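You operate a simulated robot arm through the tools that you are given. There is no shell and no other tool.

You run a simulated two-armed robot. Do the job below in one go: nothing can be reset, and whatever is moved stays where it is left.

Task
Drain the spool, wipe the guard and mop the splash.
Fine: vent and drain end shut; wipe back where it lay. What is to be rubbed or washed off counts as gone when no trace of it is left.

Only the result counts: the job must be done as asked and must still hold three seconds after the hand-in. Knocking over, shifting, dropping, spilling or breaking anything else fails it.

Robot
Two 7-joint arms with two-finger parallel grippers on one trunk, on a base that moves. Base frame: it is fixed to the floor where the robot stands at the start and does not move with it; the origin is under the middle of the robot, x ahead of it, y to its left, z up; the surface under the hand at the start is at about z = 0.88. Readings come in m, rad, newtons and seconds.
The left shoulder is at the start at [0.06, 0.189, 1.266], the right one opposite. With the tool pointing down near the work surface each hand reaches from about 0.1 to 0.64 m from the robot's upright axis, wherever it stands, measured 20 degrees to its own side. Places, roughly: clear guard [0.4, 0.5, 1.1]; fill valve [0.4, 0.1, 1]; pink wipe [0.25, 1.25, 1]; water splash [0.4, 1, 0.9]; white catch [0.2, 0.2, 0.9]. Payload 3.43 kg a hand.
Tool frame (each hand has its own): the origin (TCP) lies between the finger pads and is the grasp point; the fingertips stand 0.03 m ahead of it; z points along the fingers, y is the line along which they close. Largest opening 0.094 m; finger width 0.028, thickness 0.01; the body of the gripper, 0.05 by 0.096 m, starts 0.055 m behind the TCP.
Orientation is told as [roll, pitch, yaw] about the base's x, y, z axes, in that order, counted from this pose: with the fingers straight down and closing along the base's y, the tool's x points along the base's -x, its y along +y and its z along -z.

Tools
- The arms move only by the tool arm_command. It takes "left_commands", "right_commands" or both (then of equal length, played together; a hand with none holds still); each is a list of rows, each a list of 7 numbers: the shift along the base's x, y, z in cm, then the turn, a rotation vector about the base's x, y, z in rad, then the opening, from 0 (shut) to 1 (fully open). In form: [[x, y, z, wx, wy, wz, fingers], ...]. A call has 1 to 20 rows; each row is the pose to reach, as a shift and turn from the pose commanded when the call began. Each row takes 0.2 s and may step no farther than 0.05 m and 0.15 rad from the row before; otherwise, or with a gripper value out of range, the whole call is refused. Where a pose cannot be reached the arm comes as near as it can. A force on the tool above 70 N (or 10 N above the force at the start of the call, whichever is more), or a blocked arm, ends the call early, and 0.2 s more pass. The fingers move at their own pace (about 0.153 m/s each) and stop on an object; they squeeze with about 30 N. The grip force told is the motor's: it shows also when the fingers shut on nothing. Time passes only in rows, and 0.2 s behind the last, so rows that repeat a pose let the fingers close. The reply holds the time, the measured pose of the TCP, the force on the tool along the base axes, the opening and the grip force, in the units named above and with some noise, with the torque about the TCP (base axes, N m) and any sound that the robot's microphone picked up.
- Cameras (640 x 400 px; columns grow to the right, rows downward): "scene" is now at [-0.0111, 0.0436, 1.8026]; the picture's right is [0.68, -0.73, 0.00], its down [-0.64, -0.60, -0.48] and it looks along [0.35, 0.33, -0.88] (base axes); focal length 288 px, centre (320, 200). "left" rides on the left gripper at [0.076, -0.014, -0.103] in its tool frame; the picture's right is [0.18, 0.98, 0.00], its down [-0.75, 0.14, -0.64] and it looks along [-0.63, 0.12, 0.77] (tool axes); focal length 243 px, centre (320, 200). "right" rides on the right gripper at [0.076, 0.014, -0.102] in its tool frame; the picture's right is [-0.18, 0.98, 0.00], its down [-0.75, -0.14, -0.64] and it looks along [-0.63, -0.12, 0.77] (tool axes); focal length 243 px, centre (320, 200). There is no depth. A picture from a camera that has moved, and an enlarged one, comes with that camera's place and axes in the base frame and with its lens.
- snapshot(camera): a new picture of that camera. It takes no simulated time.
- raise_lower(by): slides the trunk up (or, below 0, down) by that many m; the arms and the scene camera ride with it, the base frame stays. It gives what a move gives, with no picture.
- base_move(legs): drives the robot by 1 to 6 legs, each [ahead, left, turn to the left] in m, m and rad, along the robot's own axes; the way and the turn of a leg run together, so that a leg with both is an arc; at most 1.5 m and 3.142 rad a leg. The arms and the cameras ride along, it lands a little off, and it stops where it bumps. It gives what a move gives.
- turn_head(pan, tilt): turns the head with the scene camera to pan (to the left, within 1.501 rad either way) and tilt (down, from -0.506 to 1.204), counted from straight ahead of the robot. It gives what a move gives.
- zoom(camera, box): a new picture of the part [left, top, right, bottom] of that camera's present view, enlarged. It takes no simulated time.
- close_job(): hands the job in; it is judged then, once.

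Nothing tells you exact positions but the pictures and the camera data. Unless the task says otherwise, let go and move clear before handing in.

The tools are called after ">>>" by a JSON object that holds its "method" and its "body". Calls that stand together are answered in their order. arm_command: Moves the arms, as the interface text tells. Its arguments: {"type":"object","properties":{"left_commands":{"type":"array","items":{"type":"array","items":{"type":"number"}}},"right_commands":{"type":"array","items":{"type":"array","items":{"type":"number"}}}},"required":[]} The other tools are called the same way: raise_lower (by) moves the trunk up or down; base_move (legs) drives the base; turn_head (pan, tilt) turns the head that bears the scene camera; snapshot (camera) takes a picture; zoom (camera, box) takes an enlarged picture of a part of a camera's view; close_job () hands the job in.

At the start:

```text
clock: 0.0
left_tcp_pos: [0.3098, 0.3208, 1.3479]
left_orientation: [0.0, 0.0, 0.001]
left_ft_force: [-0.3, -0.3, 0.3]
left_ft_torque: [0.0, 0.03, 0.02]
left_gripper_width: 0.0941
left_finger_force: 0.1
right_tcp_pos: [0.2816, 0.0506, 1.3443]
right_orientation: [-0.001, -0.001, -0.002]
right_ft_force: [-0.5, -0.4, 0.0]
right_ft_torque: [-0.01, 0.02, -0.03]
right_gripper_width: 0.0937
right_finger_force: 0.1
trunk travel left (down, up): [-0.938, 0.052]
robot x, y, heading: [-0.0048, 0.0001, -0.003]
head pan, tilt (commanded): [0.747, 1.07]
```

scene: 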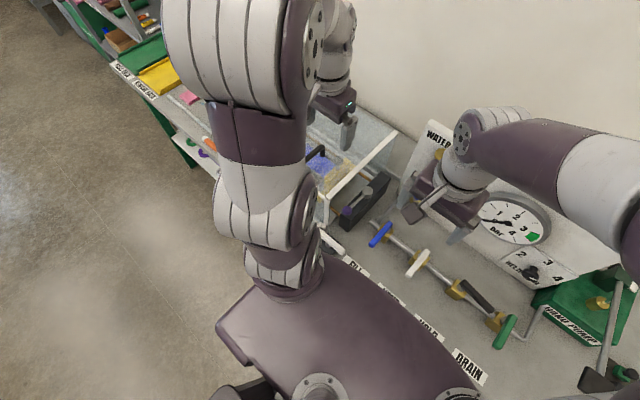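
right: 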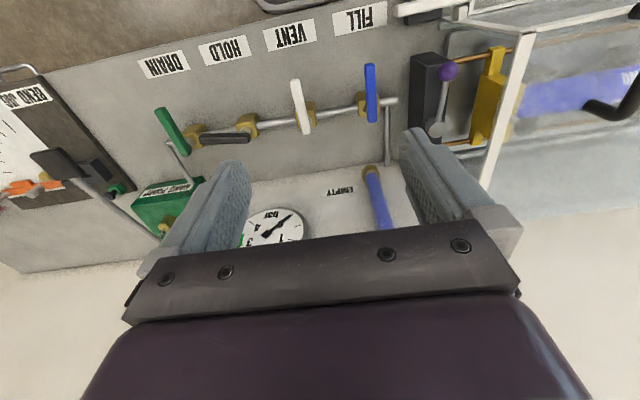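
left: 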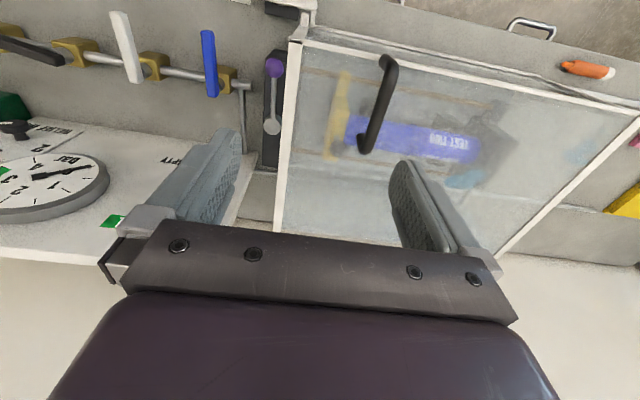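

I see a bench with a valve manifold (FILL, VENT, HOLD, DRAIN), a gauge, a test rig behind a clear guard, and further to the left a shelf area with a wipe and splash. I'll look at it more closely before moving anything.

>>> {"method": "zoom", "body": {"camera": "right", "box": [120, 0, 440, 200]}}

>>> {"method": "zoom", "body": {"camera": "left", "box": [240, 0, 640, 250]}}

>>> {"method": "zoom", "body": {"camera": "scene", "box": [300, 100, 640, 390]}}

>>> {"method": "zoom", "body": {"camera": "scene", "box": [0, 0, 260, 180]}}

```text
2.00 times, centred on (280, 100) of right
camera zoom: at [0.2059, 0.0657, 1.446], right [0.18, 0.98, 0.0], down [0.75, -0.14, 0.64], along [0.63, -0.12, -0.77], focal length 485 px, centre (400, 400)
```

zoom: 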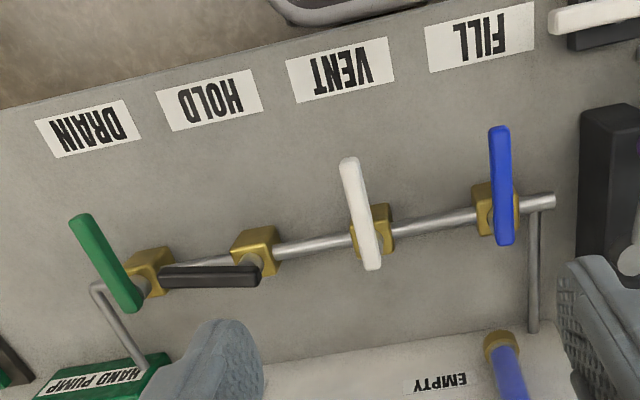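

```text
1.60 times, centred on (440, 125) of left
camera zoom: at [0.2333, 0.3061, 1.451], right [-0.18, 0.98, 0.0], down [0.75, 0.14, 0.64], along [0.63, 0.12, -0.77], focal length 388 px, centre (128, 320)
```

zoom: 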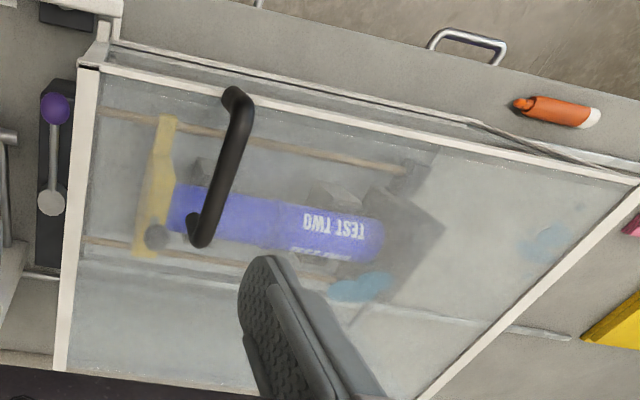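

```text
1.38 times, centred on (470, 245) of scene
camera zoom: at [-0.0111, 0.0436, 1.8026], right [0.68, -0.73, 0.0], down [-0.64, -0.6, -0.48], along [0.35, 0.33, -0.88], focal length 397 px, centre (113, 138)
```

zoom: 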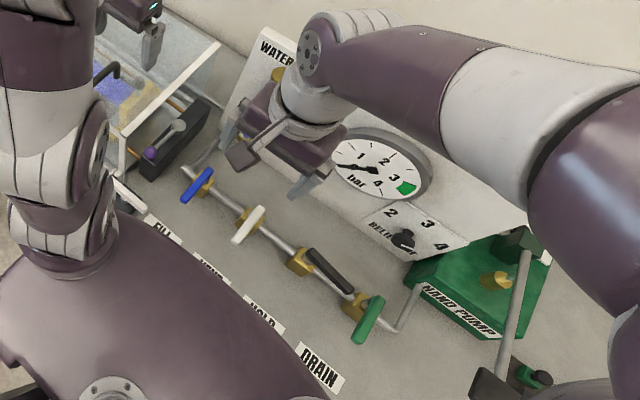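

```text
2.22 times, centred on (130, 90) of scene
camera zoom: at [-0.0111, 0.0436, 1.8026], right [0.68, -0.73, 0.0], down [-0.64, -0.6, -0.48], along [0.35, 0.33, -0.88], focal length 640 px, centre (742, 444)
```

zoom: 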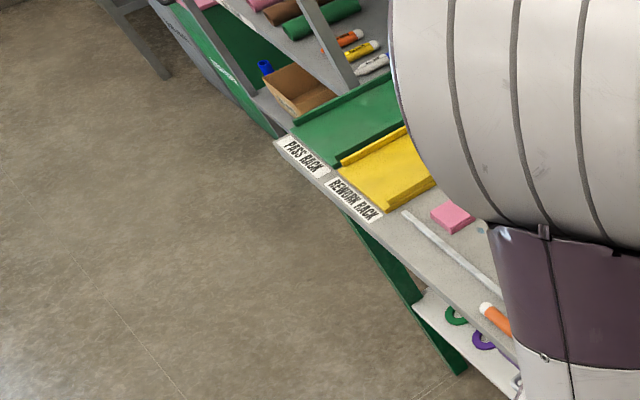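

The valves look like: handle across the pipe = shut (FILL, VENT, DRAIN), along = open (HOLD). I'll turn the head to see more of the bench and the guard.

>>> {"method": "turn_head", "body": {"pan": 0.0, "tilt": 0.9}}

>>> {"method": "snapshot", "body": {"camera": "scene"}}

>>> {"method": "turn_head", "body": {"pan": 1.3, "tilt": 0.7}}

>>> {"method": "snapshot", "body": {"camera": "scene"}}

>>> {"method": "turn_head", "body": {"pan": -0.6, "tilt": 0.9}}

>>> {"method": "snapshot", "body": {"camera": "scene"}}

```text
clock: 1.1
left_tcp_pos: [0.3102, 0.321, 1.3492]
left_orientation: [0.0, 0.001, 0.001]
left_ft_force: [0.9, 0.8, -0.3]
left_ft_torque: [0.01, 0.06, 0.03]
left_gripper_width: 0.0941
left_finger_force: 0.1
right_tcp_pos: [0.2814, 0.0514, 1.3438]
right_orientation: [-0.001, 0.0, -0.001]
right_ft_force: [-0.6, 0.3, 0.2]
right_ft_torque: [0.03, 0.0, 0.02]
right_gripper_width: 0.0941
right_finger_force: 0.1
trunk travel left (down, up): [-0.938, 0.052]
robot x, y, heading: [0.0018, -0.0003, 0.001]
head pan, tilt (commanded): [0.0, 0.901]
```

```text
taken
camera scene: at [0.0164, -0.0005, 1.8145], right [0.0, -1.0, 0.0], down [-0.78, 0.0, -0.62], along [0.62, 0.0, -0.78], focal length 288 px, centre (320, 200)
```

scene: 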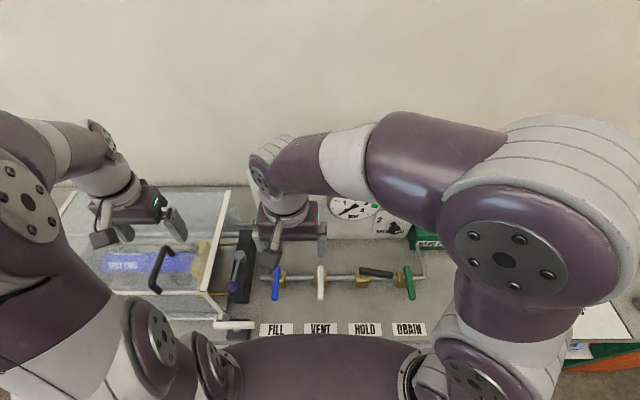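

```text
clock: 2.6
left_tcp_pos: [0.31, 0.3219, 1.3482]
left_orientation: [0.001, 0.001, 0.0]
left_ft_force: [0.7, -1.0, -0.6]
left_ft_torque: [0.02, -0.01, -0.06]
left_gripper_width: 0.0941
left_finger_force: 0.0
right_tcp_pos: [0.2814, 0.0508, 1.3447]
right_orientation: [-0.001, 0.001, 0.0]
right_ft_force: [0.6, -0.6, 0.5]
right_ft_torque: [-0.02, -0.02, 0.03]
right_gripper_width: 0.0941
right_finger_force: 0.0
trunk travel left (down, up): [-0.938, 0.052]
robot x, y, heading: [0.0002, -0.0021, 0.0]
head pan, tilt (commanded): [1.3, 0.7]
```

```text
taken
camera scene: at [-0.0362, 0.0812, 1.8306], right [0.96, -0.27, 0.0], down [-0.17, -0.62, -0.76], along [0.2, 0.74, -0.64], focal length 288 px, centre (320, 200)
```

scene: 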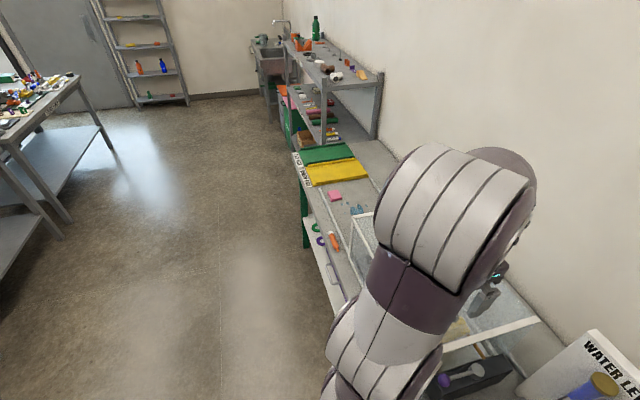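

```text
clock: 4.4
left_tcp_pos: [0.3099, 0.3204, 1.3463]
left_orientation: [0.0, -0.001, 0.0]
left_ft_force: [-0.1, -0.1, 0.1]
left_ft_torque: [0.02, -0.02, -0.01]
left_gripper_width: 0.0941
left_finger_force: 0.0
right_tcp_pos: [0.2814, 0.0515, 1.3426]
right_orientation: [0.001, 0.0, 0.001]
right_ft_force: [-0.6, 0.2, 0.0]
right_ft_torque: [0.01, 0.01, -0.02]
right_gripper_width: 0.094
right_finger_force: 0.1
trunk travel left (down, up): [-0.938, 0.052]
robot x, y, heading: [0.0006, 0.0011, -0.002]
head pan, tilt (commanded): [-0.6, 0.901]
```

```text
taken
camera scene: at [0.0033, -0.0432, 1.8145], right [-0.56, -0.83, 0.0], down [-0.65, 0.44, -0.62], along [0.51, -0.35, -0.78], focal length 288 px, centre (320, 200)
```

scene: 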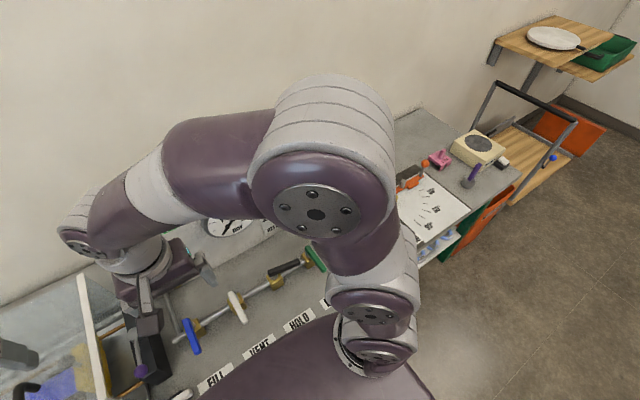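

The bench runs along the wall; the arms block much of the scene view. I'll use the left hand camera as a moving eye over the guard and splash area.

>>> {"method": "arm_command", "body": {"left_commands": [[0, 5, 0, 0, 0, 0, 1], [0, 10, 0, 0, 0, 0, 1], [0, 15, 0, 0, 0, 0, 1], [0, 20, 0, 0, 0, 0, 1], [0, 25, 0, 0, 0, 0, 1], [0, 30, 0, 0, 0, 0, 1]]}}

>>> {"method": "snapshot", "body": {"camera": "left"}}

>>> {"method": "turn_head", "body": {"pan": 0.6, "tilt": 0.9}}

>>> {"method": "snapshot", "body": {"camera": "scene"}}

```text
clock: 5.8
left_tcp_pos: [0.2854, 0.5773, 1.2871]
left_orientation: [0.019, -0.011, 0.0]
left_ft_force: [0.3, 0.0, 0.1]
left_ft_torque: [-0.01, 0.01, -0.01]
left_gripper_width: 0.094
left_finger_force: 0.1
left hand out of reach, approached as far as the arm can: row 2, 3, 4, 5, 6
right_tcp_pos: [0.2806, 0.0526, 1.3427]
right_orientation: [-0.001, 0.0, -0.001]
right_ft_force: [0.6, -0.7, 0.6]
right_ft_torque: [-0.01, -0.04, -0.02]
right_gripper_width: 0.0938
right_finger_force: 0.1
trunk travel left (down, up): [-0.938, 0.052]
robot x, y, heading: [-0.0011, 0.0007, -0.0]
head pan, tilt (commanded): [-0.6, 0.901]
```

```text
taken
camera left: at [0.2082, 0.5604, 1.3895], right [-0.18, 0.98, 0.02], down [0.75, 0.13, 0.65], along [0.64, 0.13, -0.76], focal length 243 px, centre (320, 200)
```

left: 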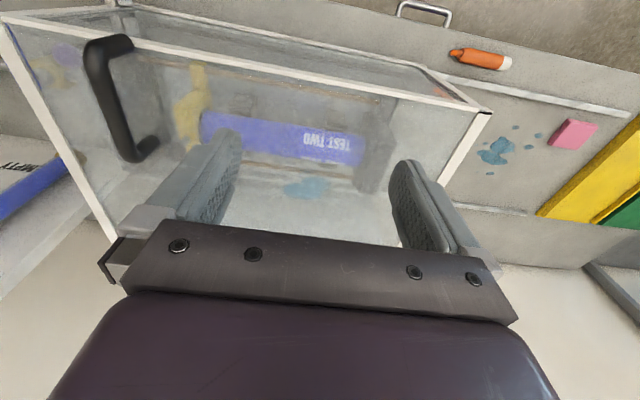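

```text
clock: 7.2
left_tcp_pos: [0.2874, 0.5745, 1.2879]
left_orientation: [0.018, -0.012, -0.001]
left_ft_force: [0.4, -0.4, 0.0]
left_ft_torque: [-0.01, -0.04, 0.02]
left_gripper_width: 0.094
left_finger_force: 0.0
right_tcp_pos: [0.2808, 0.0509, 1.3441]
right_orientation: [0.0, -0.001, 0.001]
right_ft_force: [0.4, -0.4, 0.6]
right_ft_torque: [0.02, -0.01, 0.02]
right_gripper_width: 0.0938
right_finger_force: 0.1
trunk travel left (down, up): [-0.938, 0.052]
robot x, y, heading: [-0.0006, -0.0019, -0.0]
head pan, tilt (commanded): [0.6, 0.901]
```

```text
taken
camera scene: at [0.0034, 0.0423, 1.8145], right [0.56, -0.83, 0.0], down [-0.65, -0.44, -0.62], along [0.51, 0.35, -0.78], focal length 288 px, centre (320, 200)
```

scene: 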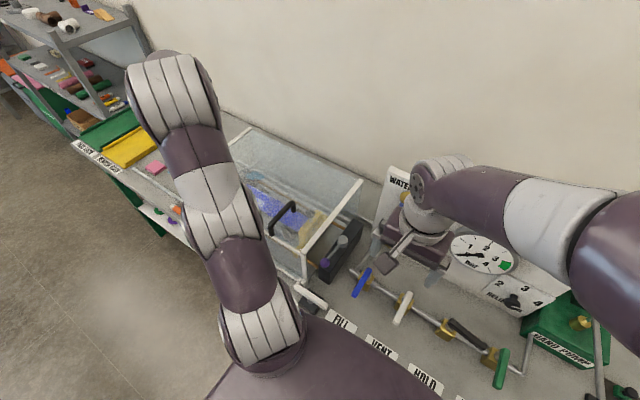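

The light-blue smudge near "TEST TWO" triangulates to about (0.41, 0.58, 1.12), i.e. on the guard's clear panel; the bench splash is at about (0.4, 1.0, 0.88). I'll zoom in on these.

>>> {"method": "zoom", "body": {"camera": "left", "box": [0, 0, 480, 240]}}

>>> {"method": "zoom", "body": {"camera": "left", "box": [380, 0, 640, 260]}}

>>> {"method": "zoom", "body": {"camera": "scene", "box": [200, 110, 440, 330]}}

>>> {"method": "zoom", "body": {"camera": "scene", "box": [360, 200, 620, 400]}}

```text
1.33 times, centred on (240, 120) of left
camera zoom: at [0.2087, 0.5584, 1.3901], right [-0.18, 0.98, 0.02], down [0.75, 0.13, 0.65], along [0.64, 0.13, -0.76], focal length 324 px, centre (427, 307)
```

zoom: 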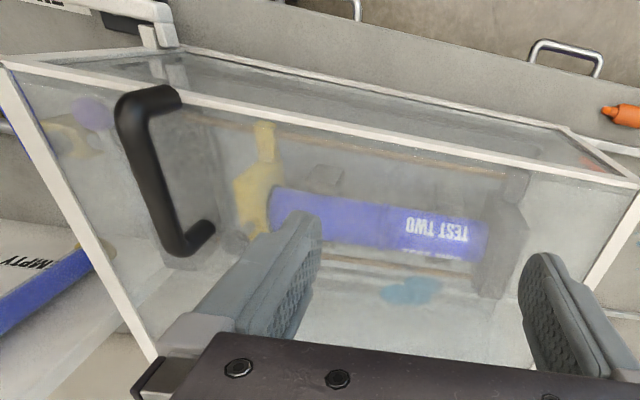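

```text
1.54 times, centred on (510, 130) of left
camera zoom: at [0.2087, 0.5584, 1.3901], right [-0.18, 0.98, 0.02], down [0.75, 0.13, 0.65], along [0.64, 0.13, -0.76], focal length 373 px, centre (28, 308)
```

zoom: 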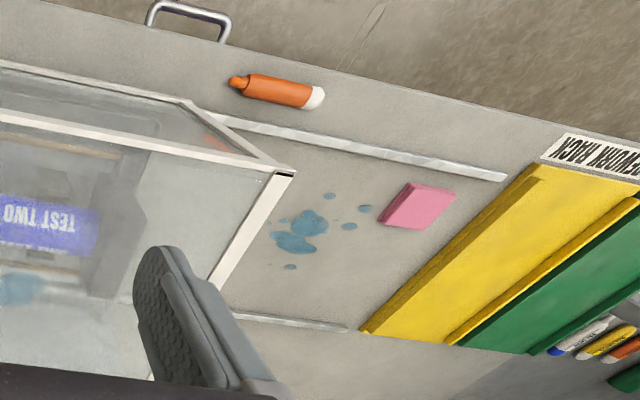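

```text
1.82 times, centred on (320, 220) of scene
camera zoom: at [0.0034, 0.0423, 1.8145], right [0.56, -0.83, 0.0], down [-0.65, -0.44, -0.62], along [0.51, 0.35, -0.78], focal length 524 px, centre (320, 164)
```

zoom: 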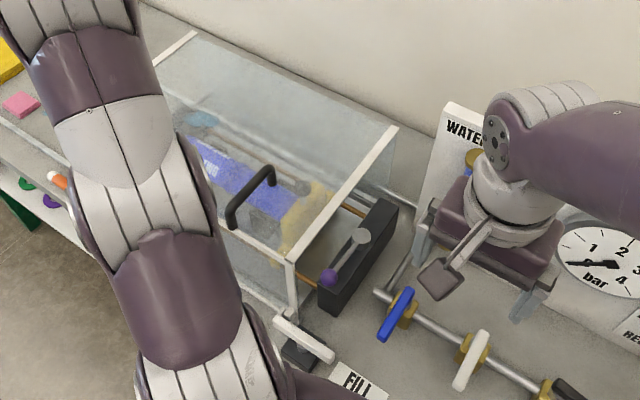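

```text
2.00 times, centred on (490, 300) of scene
camera zoom: at [0.0034, 0.0423, 1.8145], right [0.56, -0.83, 0.0], down [-0.65, -0.44, -0.62], along [0.51, 0.35, -0.78], focal length 576 px, centre (-20, 0)
```

zoom: 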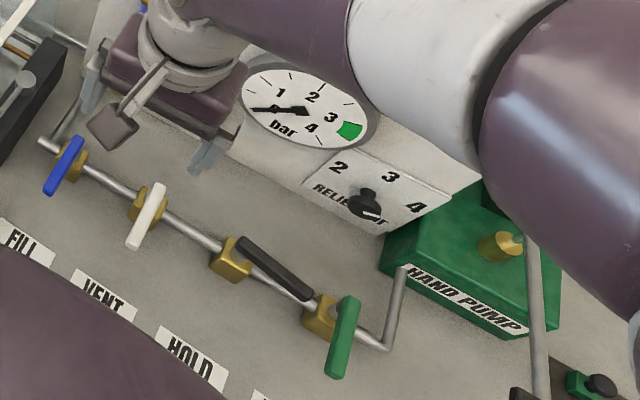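

The guard is a box with its top around z≈1.12; the valve handles need triangulating. I'll take views at pan 0 and zoom on the valves, gauge and level tube.

>>> {"method": "turn_head", "body": {"pan": 0.0, "tilt": 0.9}}

>>> {"method": "zoom", "body": {"camera": "scene", "box": [220, 180, 460, 340]}}

>>> {"method": "zoom", "body": {"camera": "right", "box": [200, 60, 440, 260]}}

>>> {"method": "zoom", "body": {"camera": "scene", "box": [40, 160, 280, 340]}}

```text
clock: 8.2
left_tcp_pos: [0.2861, 0.5752, 1.289]
left_orientation: [0.017, -0.011, 0.0]
left_ft_force: [-0.9, -0.1, 0.5]
left_ft_torque: [0.0, 0.01, 0.0]
left_gripper_width: 0.094
left_finger_force: 0.0
right_tcp_pos: [0.2808, 0.051, 1.3437]
right_orientation: [-0.001, -0.001, 0.0]
right_ft_force: [0.4, 0.6, -0.8]
right_ft_torque: [-0.01, 0.0, -0.01]
right_gripper_width: 0.0944
right_finger_force: 0.0
trunk travel left (down, up): [-0.938, 0.052]
robot x, y, heading: [-0.0006, -0.0009, -0.001]
head pan, tilt (commanded): [0.0, 0.901]
```

```text
2.50 times, centred on (340, 260) of scene
camera zoom: at [0.0164, -0.0004, 1.8145], right [0.0, -1.0, 0.0], down [-0.78, 0.0, -0.62], along [0.62, 0.0, -0.78], focal length 720 px, centre (270, 50)
```

zoom: 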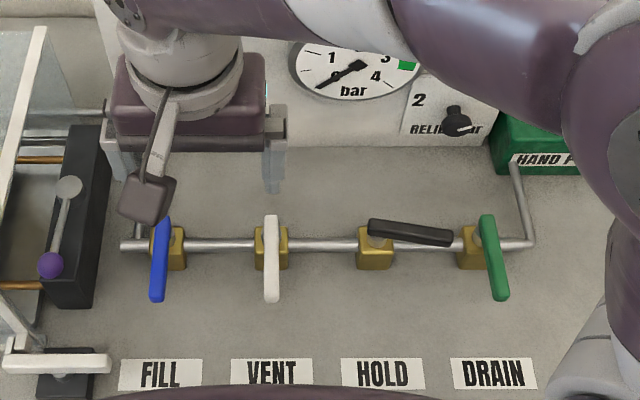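

```text
2.00 times, centred on (320, 160) of right
camera zoom: at [0.2058, 0.0659, 1.446], right [0.18, 0.98, 0.0], down [0.75, -0.14, 0.64], along [0.63, -0.12, -0.77], focal length 485 px, centre (320, 280)
```

zoom: 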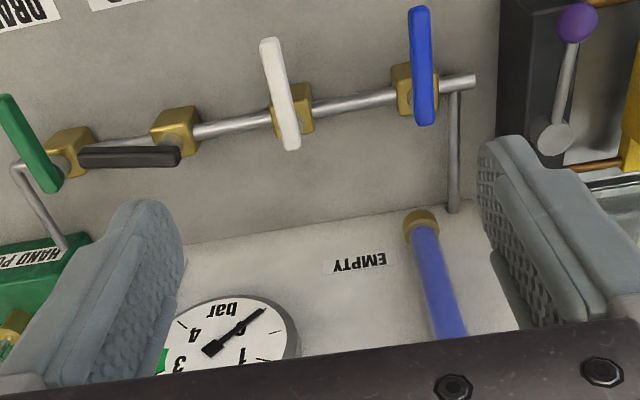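

```text
2.22 times, centred on (160, 250) of scene
camera zoom: at [0.0164, -0.0004, 1.8145], right [0.0, -1.0, 0.0], down [-0.78, 0.0, -0.62], along [0.62, 0.0, -0.78], focal length 640 px, centre (676, 89)
```

zoom: 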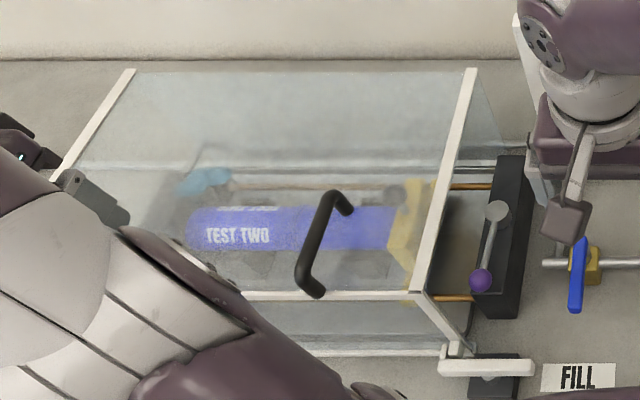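

The gauge reads 0 bar and the level tube is full. I need to know whether the smudge is on the outer or inner face of the guard; zooming hard.

>>> {"method": "zoom", "body": {"camera": "left", "box": [260, 150, 360, 220]}}

>>> {"method": "zoom", "body": {"camera": "left", "box": [440, 90, 640, 200]}}

>>> {"method": "zoom", "body": {"camera": "scene", "box": [200, 270, 300, 340]}}

>>> {"method": "zoom", "body": {"camera": "scene", "box": [90, 190, 190, 260]}}

```text
5.71 times, centred on (310, 185) of left
camera zoom: at [0.2086, 0.5584, 1.3901], right [-0.18, 0.98, 0.02], down [0.75, 0.13, 0.65], along [0.64, 0.13, -0.76], focal length 1386 px, centre (377, 286)
```

zoom: 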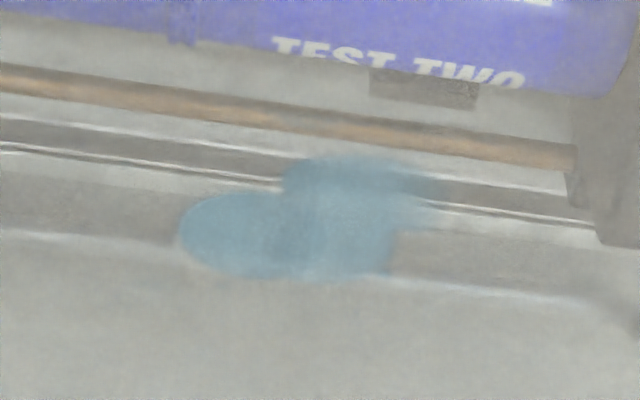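

```text
3.20 times, centred on (540, 145) of left
camera zoom: at [0.2086, 0.5584, 1.3901], right [-0.18, 0.98, 0.02], down [0.75, 0.13, 0.65], along [0.64, 0.13, -0.76], focal length 776 px, centre (-384, 376)
```

zoom: 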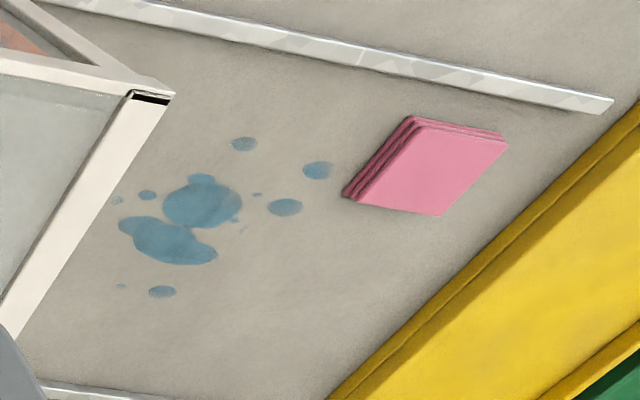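

```text
5.71 times, centred on (250, 305) of scene
camera zoom: at [0.0164, -0.0004, 1.8145], right [0.0, -1.0, 0.0], down [-0.78, 0.0, -0.62], along [0.62, 0.0, -0.78], focal length 1646 px, centre (720, -400)
```

zoom: 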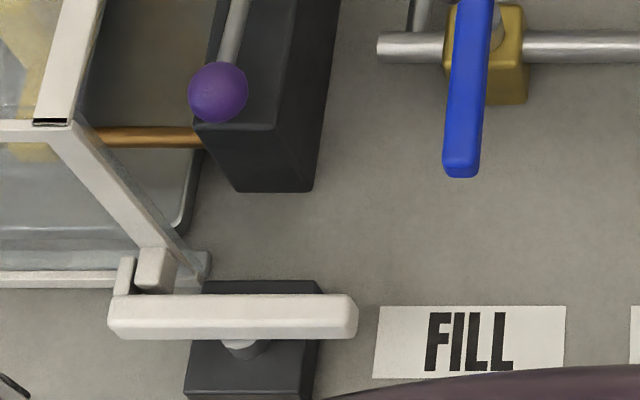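

```text
5.71 times, centred on (140, 225) of scene
camera zoom: at [0.0164, -0.0004, 1.8145], right [0.0, -1.0, 0.0], down [-0.78, 0.0, -0.62], along [0.62, 0.0, -0.78], focal length 1646 px, centre (1349, 57)
```

zoom: 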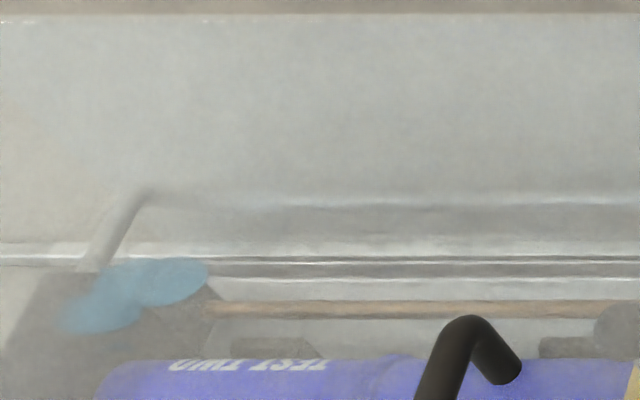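

The silver strips on the bench look like slide rails for the guard, and the smudge sits on the top panel, most likely the outer face. First the draining: valve levers pivot at about x≈0.395, z≈0.985, pointing toward me when shut, and HOLD shows "open" points to the right. I'll bring the right hand above the VENT lever.

>>> {"method": "arm_command", "body": {"right_commands": [[0.7, -0.9, -3.7, 0, 0, 0, 1], [1.4, -1.7, -7.4, 0, 0, 0, 1], [2.1, -2.6, -11.1, 0, 0, 0, 1], [2.8, -3.4, -14.8, 0, 0, 0, 1], [3.5, -4.3, -18.5, 0, 0, 0, 1], [4.3, -5.2, -22.4, 0, 0, 0, 1]]}}

>>> {"method": "snapshot", "body": {"camera": "right"}}

>>> {"method": "snapshot", "body": {"camera": "scene"}}

```text
clock: 9.6
left_tcp_pos: [0.2865, 0.5748, 1.2881]
left_orientation: [0.019, -0.009, 0.001]
left_ft_force: [0.8, 0.3, 0.3]
left_ft_torque: [0.05, -0.02, 0.02]
left_gripper_width: 0.0938
left_finger_force: 0.1
right_tcp_pos: [0.3259, -0.0004, 1.1193]
right_orientation: [0.0, -0.001, -0.001]
right_ft_force: [-0.1, -0.8, -0.1]
right_ft_torque: [-0.03, 0.04, -0.03]
right_gripper_width: 0.094
right_finger_force: 0.0
trunk travel left (down, up): [-0.938, 0.052]
robot x, y, heading: [0.0007, -0.0027, 0.001]
head pan, tilt (commanded): [0.0, 0.901]
```

```text
taken
camera right: at [0.2502, 0.0137, 1.2224], right [0.18, 0.98, 0.0], down [0.75, -0.14, 0.64], along [0.63, -0.12, -0.77], focal length 243 px, centre (320, 200)
```

right: 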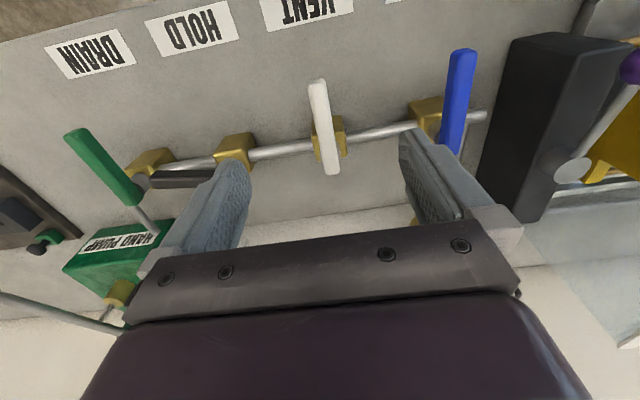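

```text
taken
camera scene: at [0.0181, -0.0005, 1.8145], right [0.0, -1.0, 0.0], down [-0.78, 0.0, -0.62], along [0.62, 0.0, -0.78], focal length 288 px, centre (320, 200)
```

scene: 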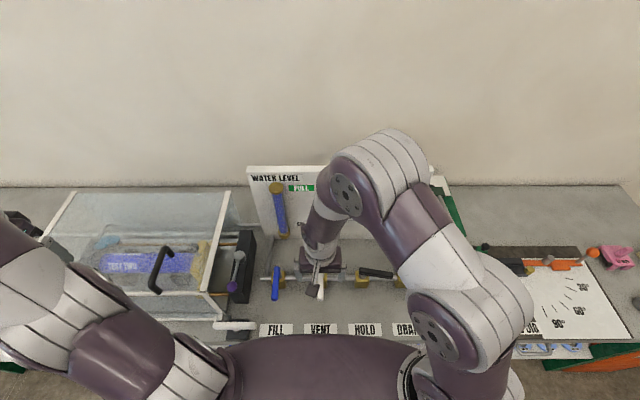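

VENT lever sits at y≈0, x from ≈0.31 to 0.41. I'll lower the right hand partway and check the height relation from the hand camera.

>>> {"method": "arm_command", "body": {"right_commands": [[0, 0, -3, 0, 0, 0, 1], [0, 0, -6, 0, 0, 0, 1], [0, 0, -9, 0, 0, 0, 0.6], [0, 0, -11, 0, 0, 0, 0.6]]}}

>>> {"method": "snapshot", "body": {"camera": "right"}}

>>> {"method": "zoom", "body": {"camera": "scene", "box": [240, 160, 440, 340]}}

```text
clock: 10.6
left_tcp_pos: [0.2873, 0.5756, 1.2871]
left_orientation: [0.019, -0.011, 0.001]
left_ft_force: [0.7, -0.1, 0.1]
left_ft_torque: [0.01, 0.0, 0.0]
left_gripper_width: 0.0942
left_finger_force: 0.1
right_tcp_pos: [0.3258, -0.0006, 1.0095]
right_orientation: [0.001, -0.001, 0.0]
right_ft_force: [-0.3, 0.9, -0.4]
right_ft_torque: [0.02, -0.03, -0.02]
right_gripper_width: 0.0565
right_finger_force: 0.1
trunk travel left (down, up): [-0.938, 0.052]
robot x, y, heading: [0.0041, 0.0015, -0.004]
head pan, tilt (commanded): [0.0, 0.901]
```

```text
taken
camera right: at [0.2502, 0.0145, 1.1125], right [0.18, 0.98, 0.0], down [0.75, -0.14, 0.64], along [0.63, -0.12, -0.77], focal length 243 px, centre (320, 200)
```

right: 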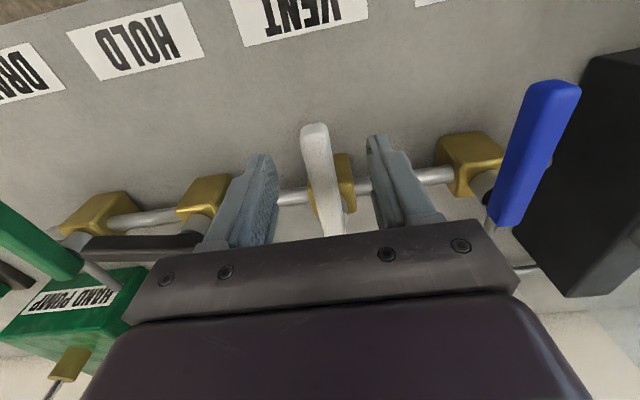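

```text
2.22 times, centred on (340, 250) of scene
camera zoom: at [0.0169, -0.0003, 1.8145], right [0.0, -1.0, 0.0], down [-0.78, 0.0, -0.62], along [0.62, 0.0, -0.78], focal length 640 px, centre (276, 89)
```

zoom: 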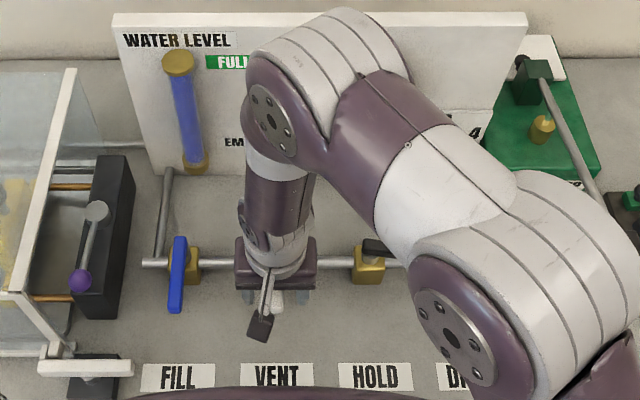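

Zooming on the lever front to pin down its height before gripping.

>>> {"method": "zoom", "body": {"camera": "right", "box": [260, 100, 400, 240]}}

```text
2.86 times, centred on (330, 170) of right
camera zoom: at [0.2502, 0.0145, 1.1125], right [0.18, 0.98, 0.0], down [0.75, -0.14, 0.64], along [0.63, -0.12, -0.77], focal length 693 px, centre (291, 286)
```

zoom: 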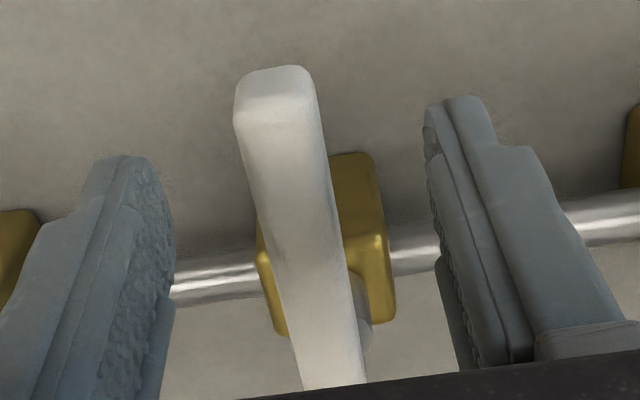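

The VENT lever is about 2 cm thick at z≈0.965–0.985, pivot near x≈0.401. I'll lower onto it and grip.

>>> {"method": "arm_command", "body": {"right_commands": [[0, 0, -1.3, 0, 0, 0, 0.5], [0, 0, -2.5, 0, 0, 0, 0.5], [0, 0, -2.5, 0, 0, 0, 0.0], [0, 0, -2.5, 0, 0, 0, 0.0]]}}

>>> {"method": "zoom", "body": {"camera": "right", "box": [240, 90, 420, 250]}}

```text
clock: 11.6
left_tcp_pos: [0.2861, 0.5751, 1.2884]
left_orientation: [0.018, -0.01, 0.0]
left_ft_force: [-0.7, -0.1, -0.4]
left_ft_torque: [-0.01, -0.01, 0.01]
left_gripper_width: 0.0937
left_finger_force: 0.0
right_tcp_pos: [0.3254, -0.0007, 0.9845]
right_orientation: [0.0, -0.001, -0.001]
right_ft_force: [0.8, -2.3, 1.5]
right_ft_torque: [-0.03, 0.35, 0.13]
right_gripper_width: 0.0221
right_finger_force: 45.2
trunk travel left (down, up): [-0.938, 0.052]
robot x, y, heading: [0.0015, -0.0007, -0.003]
head pan, tilt (commanded): [0.0, 0.901]
```

```text
2.50 times, centred on (330, 170) of right
camera zoom: at [0.2493, 0.0132, 1.0871], right [0.18, 0.98, 0.0], down [0.75, -0.14, 0.64], along [0.63, -0.12, -0.77], focal length 606 px, centre (295, 275)
```

zoom: 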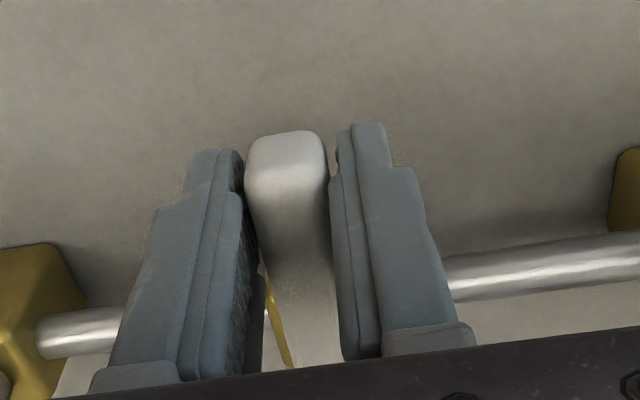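

Lever gripped (2.2 cm wide). Now I turn it counter-clockwise in an arc about the pivot, first part way.

>>> {"method": "arm_command", "body": {"right_commands": [[0.07, -1.0, 0, 0, 0, 0.131, 0], [0.26, -2.0, 0, 0, 0, 0.262, 0], [0.59, -2.95, 0, 0, 0, 0.393, 0]]}}

>>> {"method": "snapshot", "body": {"camera": "right"}}

```text
clock: 12.4
left_tcp_pos: [0.286, 0.5759, 1.2882]
left_orientation: [0.017, -0.01, -0.001]
left_ft_force: [0.3, 0.5, -0.8]
left_ft_torque: [0.05, 0.03, 0.0]
left_gripper_width: 0.0939
left_finger_force: 0.1
right_tcp_pos: [0.3309, -0.0302, 0.9841]
right_orientation: [0.0, -0.003, 0.394]
right_ft_force: [1.3, 1.7, 8.5]
right_ft_torque: [-0.33, 0.67, 0.13]
right_gripper_width: 0.0218
right_finger_force: 45.2
trunk travel left (down, up): [-0.938, 0.052]
robot x, y, heading: [-0.0002, -0.0003, -0.006]
head pan, tilt (commanded): [0.0, 0.901]
```

```text
taken
camera right: at [0.2553, -0.0459, 1.087], right [-0.21, 0.98, 0.0], down [0.75, 0.16, 0.64], along [0.63, 0.13, -0.77], focal length 243 px, centre (320, 200)
```

right: 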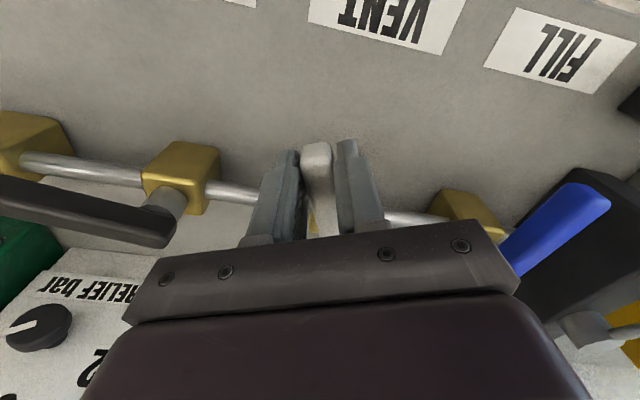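

It turns smoothly. Continuing to the full 90°.

>>> {"method": "arm_command", "body": {"right_commands": [[0.45, -0.9, 0, 0, 0, 0.131, 0], [1.0, -1.74, 0, 0, 0, 0.261, 0], [1.67, -2.5, 0, 0, 0, 0.392, 0], [2.42, -3.16, 0, 0, 0, 0.523, 0], [3.26, -3.72, 0, 0, 0, 0.654, 0], [4.17, -4.17, 0, 0, 0, 0.785, 0], [5.12, -4.49, 0, 0, 0, 0.916, 0], [6.11, -4.69, 0, 0, 0, 1.047, 0], [7.11, -4.75, 0, 0, 0, 1.178, 0]]}}

>>> {"method": "snapshot", "body": {"camera": "right"}}

>>> {"method": "snapshot", "body": {"camera": "scene"}}

```text
clock: 14.4
left_tcp_pos: [0.2744, 0.5771, 1.2902]
left_orientation: [0.014, -0.02, 0.001]
left_ft_force: [-0.7, -0.6, -0.2]
left_ft_torque: [0.0, -0.02, 0.02]
left_gripper_width: 0.094
left_finger_force: 0.0
right_tcp_pos: [0.389, -0.078, 0.9861]
right_orientation: [0.002, 0.003, 1.572]
right_ft_force: [-34.5, 18.2, 22.0]
right_ft_torque: [0.06, 0.39, -1.18]
right_gripper_width: 0.0215
right_finger_force: 44.5
trunk travel left (down, up): [-0.938, 0.052]
robot x, y, heading: [0.0006, -0.0018, -0.0]
head pan, tilt (commanded): [0.0, 0.901]
```

```text
taken
camera right: at [0.3755, -0.1535, 1.0901], right [-0.98, 0.18, 0.0], down [0.14, 0.76, 0.64], along [0.12, 0.63, -0.77], focal length 243 px, centre (320, 200)
```

right: 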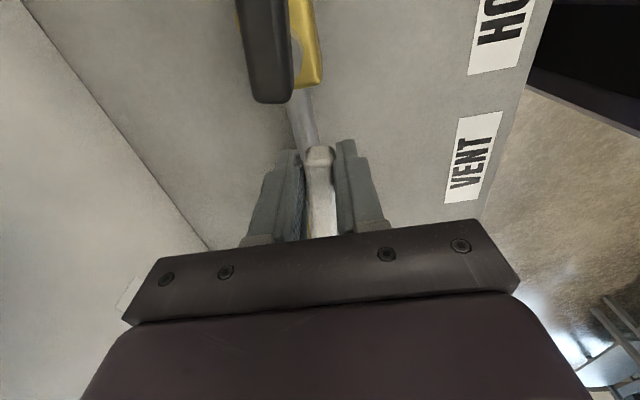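

```text
taken
camera scene: at [0.0007, 0.002, 1.8146], right [0.0, -1.0, 0.0], down [-0.78, 0.0, -0.63], along [0.63, 0.0, -0.78], focal length 288 px, centre (320, 200)
```

scene: 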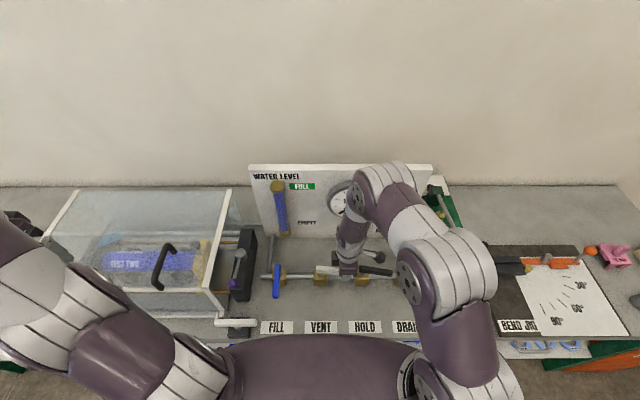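

The lever reached its stop (force rose) at about 90°. I'll relax the command a bit, open the fingers, and raise the hand to inspect.

>>> {"method": "arm_command", "body": {"right_commands": [[-0.7, 0, 0, 0, 0, 0, 0], [-1.3, 0.2, 0, 0, 0, 0, 0], [-1.3, 0.2, 0, 0, 0, 0, 0.5], [-1.3, 0.2, 0, 0, 0, 0, 0.5], [-1.3, 0.2, 3, 0, 0, 0, 0.5], [-1.3, 0.2, 7, 0, 0, 0, 0.5]]}}

>>> {"method": "snapshot", "body": {"camera": "right"}}

>>> {"method": "zoom", "body": {"camera": "scene", "box": [220, 160, 460, 340]}}

```text
clock: 15.8
left_tcp_pos: [0.2852, 0.5754, 1.2878]
left_orientation: [0.018, -0.01, -0.001]
left_ft_force: [0.0, 0.3, 1.0]
left_ft_torque: [-0.03, 0.0, 0.0]
left_gripper_width: 0.094
left_finger_force: 0.0
right_tcp_pos: [0.3872, -0.075, 1.0551]
right_orientation: [0.0, 0.001, 1.569]
right_ft_force: [-0.5, -0.5, 0.1]
right_ft_torque: [0.02, 0.01, 0.02]
right_gripper_width: 0.0471
right_finger_force: 0.1
trunk travel left (down, up): [-0.938, 0.052]
robot x, y, heading: [-0.0002, -0.0022, 0.002]
head pan, tilt (commanded): [0.0, 0.901]
```

```text
taken
camera right: at [0.3743, -0.1511, 1.1569], right [-0.98, 0.18, 0.0], down [0.14, 0.75, 0.64], along [0.12, 0.63, -0.77], focal length 243 px, centre (320, 200)
```

right: 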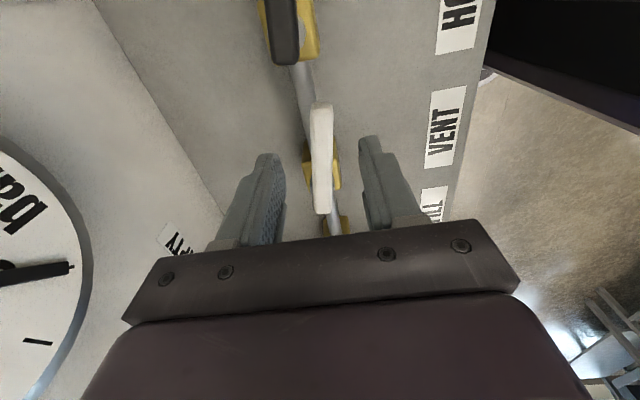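

```text
2.22 times, centred on (340, 250) of scene
camera zoom: at [0.0158, 0.0002, 1.8144], right [0.0, -1.0, 0.0], down [-0.78, 0.0, -0.62], along [0.62, 0.0, -0.78], focal length 640 px, centre (276, 89)
```

zoom: 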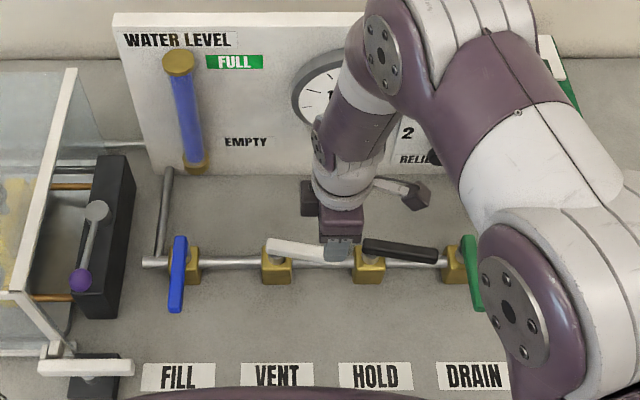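

VENT is now along the pipe (open), level tube still full. Next the DRAIN lever at y≈-0.253; I bring the right hand back to yaw 0 above it.

>>> {"method": "arm_command", "body": {"right_commands": [[0, 0, 3, 0, 0, 0, 0.7], [-0.5, -1.6, 5, 0, 0, -0.143, 0.7], [-1.0, -3.2, 6, 0, 0, -0.286, 0.7], [-1.5, -4.8, 6, 0, 0, -0.429, 0.7], [-2.0, -6.4, 6, 0, 0, -0.572, 0.7], [-2.5, -8.0, 6, 0, 0, -0.715, 0.7], [-3.0, -9.6, 6, 0, 0, -0.858, 0.7], [-3.5, -11.2, 6, 0, 0, -1.0, 0.7], [-4.0, -12.8, 6, 0, 0, -1.143, 0.7], [-4.5, -14.4, 6, 0, 0, -1.286, 0.7], [-5.0, -16.0, 6, 0, 0, -1.429, 0.7], [-5.4, -17.8, 6, 0, 0, -1.57, 0.7]]}}

>>> {"method": "snapshot", "body": {"camera": "right"}}

>>> {"method": "snapshot", "body": {"camera": "scene"}}

```text
clock: 18.4
left_tcp_pos: [0.2858, 0.5743, 1.2893]
left_orientation: [0.02, -0.011, -0.001]
left_ft_force: [0.8, -0.3, -0.3]
left_ft_torque: [0.03, 0.0, 0.01]
left_gripper_width: 0.094
left_finger_force: 0.1
right_tcp_pos: [0.3318, -0.2526, 1.1137]
right_orientation: [0.003, 0.0, 0.0]
right_ft_force: [0.1, -0.1, 0.0]
right_ft_torque: [-0.05, 0.0, 0.01]
right_gripper_width: 0.066
right_finger_force: 0.0
trunk travel left (down, up): [-0.938, 0.052]
robot x, y, heading: [-0.0013, -0.0007, 0.002]
head pan, tilt (commanded): [0.0, 0.901]
```

```text
taken
camera right: at [0.2578, -0.2388, 1.2164], right [0.18, 0.98, 0.0], down [0.75, -0.14, 0.64], along [0.63, -0.12, -0.77], focal length 243 px, centre (320, 200)
```

right: 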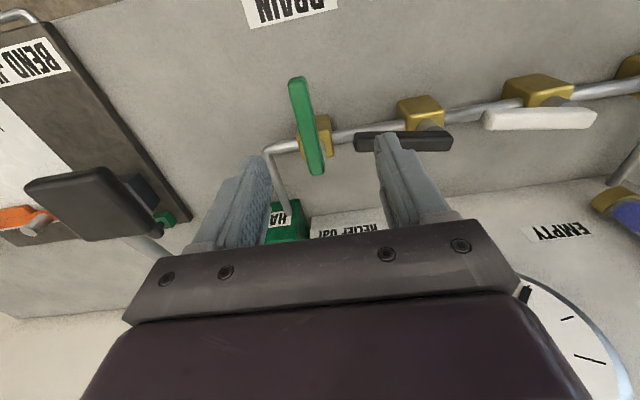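

```text
taken
camera scene: at [0.0164, -0.0017, 1.8145], right [0.0, -1.0, 0.0], down [-0.78, 0.0, -0.62], along [0.62, 0.0, -0.78], focal length 288 px, centre (320, 200)
```

scene: 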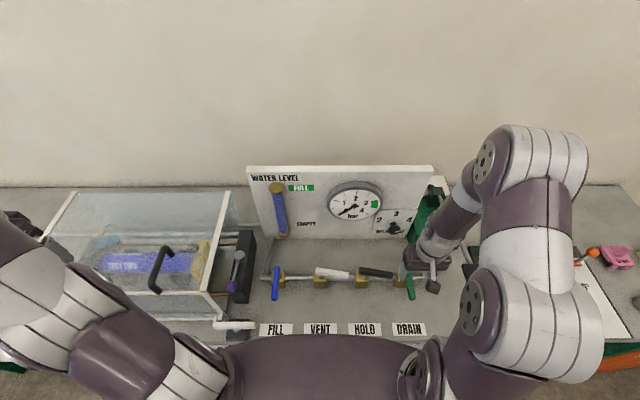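

The DRAIN lever is at y≈-0.271. I shift over, lower and grip it.

>>> {"method": "arm_command", "body": {"right_commands": [[0, -1.0, -3, 0, 0, 0, 0.7], [0, -1.85, -6, 0, 0, 0, 0.7], [0, -1.85, -9, 0, 0, 0, 0.7], [0, -1.85, -11, 0, 0, 0, 0.7], [0, -1.85, -13, 0, 0, 0, 0.6]]}}

>>> {"method": "snapshot", "body": {"camera": "right"}}

```text
clock: 19.6
left_tcp_pos: [0.2866, 0.5744, 1.2896]
left_orientation: [0.018, -0.01, 0.0]
left_ft_force: [-0.2, 0.0, -0.7]
left_ft_torque: [0.01, 0.01, 0.02]
left_gripper_width: 0.0939
left_finger_force: 0.1
right_tcp_pos: [0.3347, -0.2725, 0.9847]
right_orientation: [0.0, 0.0, 0.0]
right_ft_force: [-0.8, 0.9, -0.4]
right_ft_torque: [-0.02, -0.02, 0.0]
right_gripper_width: 0.0567
right_finger_force: 0.0
trunk travel left (down, up): [-0.938, 0.052]
robot x, y, heading: [0.0048, -0.0029, 0.0]
head pan, tilt (commanded): [0.0, 0.901]
```

```text
taken
camera right: at [0.2594, -0.258, 1.0859], right [0.18, 0.98, 0.0], down [0.75, -0.14, 0.64], along [0.63, -0.12, -0.77], focal length 243 px, centre (320, 200)
```

right: 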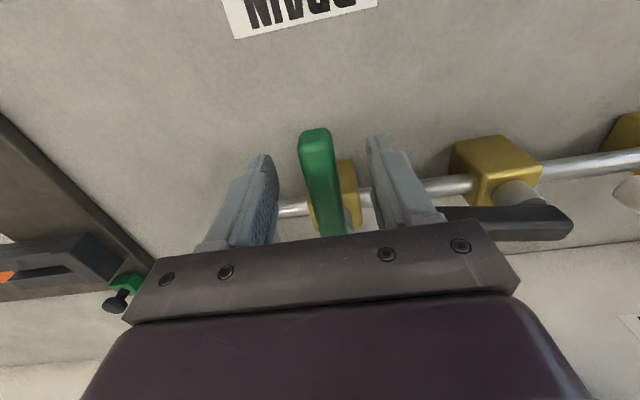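

Nicely straddled. Gripping and turning DRAIN open about its pivot (x≈0.388).

>>> {"method": "arm_command", "body": {"right_commands": [[0, 0, 0, 0, 0, 0, 0], [0, 0, 0, 0, 0, 0, 0], [0.05, -0.7, 0, 0, 0, 0.131, 0], [0.18, -1.39, 0, 0, 0, 0.262, 0], [0.41, -2.05, 0, 0, 0, 0.393, 0], [0.72, -2.68, 0, 0, 0, 0.524, 0], [1.1, -3.26, 0, 0, 0, 0.654, 0], [1.57, -3.78, 0, 0, 0, 0.785, 0]]}}

>>> {"method": "snapshot", "body": {"camera": "right"}}

```text
clock: 21.4
left_tcp_pos: [0.287, 0.5694, 1.2915]
left_orientation: [0.022, -0.011, 0.001]
left_ft_force: [0.3, 0.6, -0.2]
left_ft_torque: [0.0, -0.01, 0.03]
left_gripper_width: 0.0942
left_finger_force: 0.0
right_tcp_pos: [0.3516, -0.3145, 0.9834]
right_orientation: [0.0, -0.004, 0.786]
right_ft_force: [1.0, -24.7, -1.9]
right_ft_torque: [0.1, -0.19, -1.26]
right_gripper_width: 0.0235
right_finger_force: 45.0
trunk travel left (down, up): [-0.938, 0.052]
robot x, y, heading: [-0.0004, 0.0005, -0.001]
head pan, tilt (commanded): [0.0, 0.901]
```

```text
taken
camera right: at [0.2879, -0.3583, 1.0858], right [-0.57, 0.82, 0.0], down [0.63, 0.43, 0.64], along [0.53, 0.37, -0.76], focal length 243 px, centre (320, 200)
```

right: 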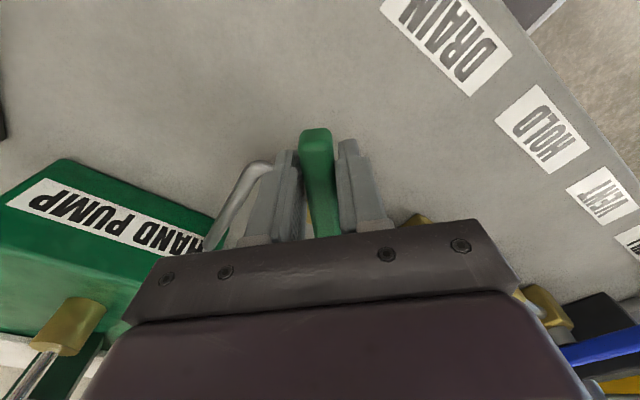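

The pivot is slightly further back (x≈0.395) than I used. Let me check how VENT and HOLD levers lie now before finishing.

>>> {"method": "zoom", "body": {"camera": "scene", "box": [250, 220, 450, 340]}}

```text
3.20 times, centred on (350, 280) of scene
camera zoom: at [0.0172, -0.0078, 1.8145], right [0.0, -1.0, 0.0], down [-0.78, 0.0, -0.62], along [0.62, 0.0, -0.78], focal length 922 px, centre (224, -56)
```

zoom: 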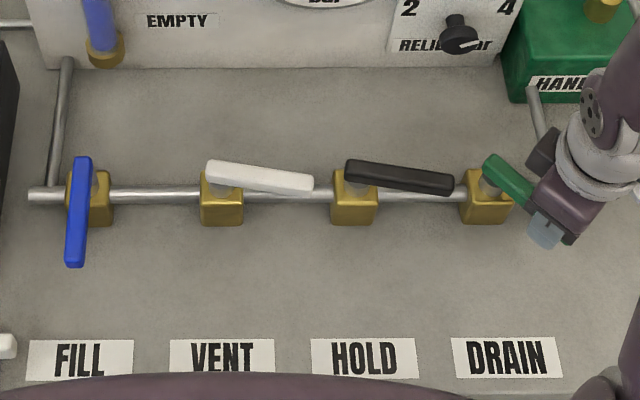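

VENT lies parallel to HOLD, so it is fully open (stop at roughly 80°). I continue turning DRAIN with the corrected radius to about the same angle.

>>> {"method": "arm_command", "body": {"right_commands": [[0.3, -0.7, 0, 0, 0, 0, 0], [0.95, -1.3, 0, 0, 0, 0.131, 0], [1.68, -1.8, 0, 0, 0, 0.262, 0], [2.45, -2.2, 0, 0, 0, 0.393, 0], [3.27, -2.48, 0, 0, 0, 0.524, 0], [3.7, -2.6, 0, 0, 0, 0.595, 0]]}}

>>> {"method": "snapshot", "body": {"camera": "right"}}

>>> {"method": "zoom", "body": {"camera": "scene", "box": [250, 160, 490, 340]}}

```text
clock: 22.3
left_tcp_pos: [0.2818, 0.5812, 1.2875]
left_orientation: [0.01, -0.015, -0.002]
left_ft_force: [0.9, -1.2, 0.5]
left_ft_torque: [0.03, 0.05, 0.01]
left_gripper_width: 0.0942
left_finger_force: 0.2
right_tcp_pos: [0.3501, -0.3157, 0.9837]
right_orientation: [0.029, 0.005, 1.025]
right_ft_force: [-25.9, 31.5, 23.2]
right_ft_torque: [-3.7, -6.45, -6.59]
right_gripper_width: 0.0298
right_finger_force: 44.6
trunk travel left (down, up): [-0.938, 0.052]
robot x, y, heading: [-0.0018, 0.0018, -0.001]
head pan, tilt (commanded): [0.0, 0.901]
stopped in row 4 (right hand): the force on the tool passed its limit at 81 N (the readings are from after the stop); the commanded pose is now the measured one
```

```text
taken
camera right: at [0.3017, -0.3747, 1.0877], right [-0.74, 0.67, 0.03], down [0.53, 0.56, 0.63], along [0.41, 0.49, -0.77], focal length 243 px, centre (320, 200)
```

right: 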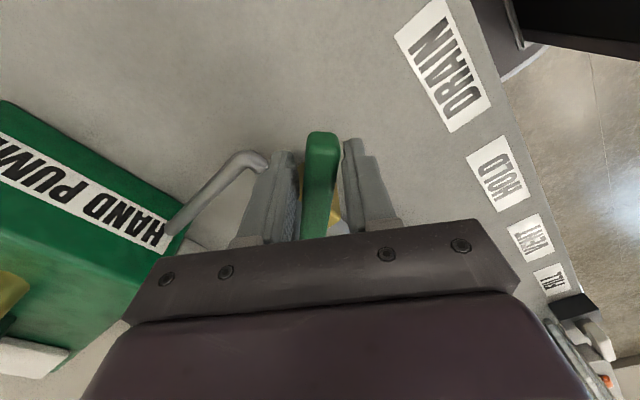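

```text
2.22 times, centred on (370, 250) of scene
camera zoom: at [0.0097, 0.0099, 1.8159], right [0.0, -1.0, 0.01], down [-0.78, 0.0, -0.62], along [0.62, 0.0, -0.78], focal length 640 px, centre (209, 89)
```

zoom: 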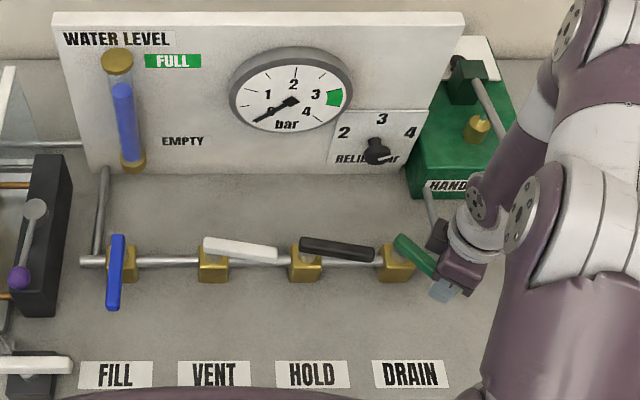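

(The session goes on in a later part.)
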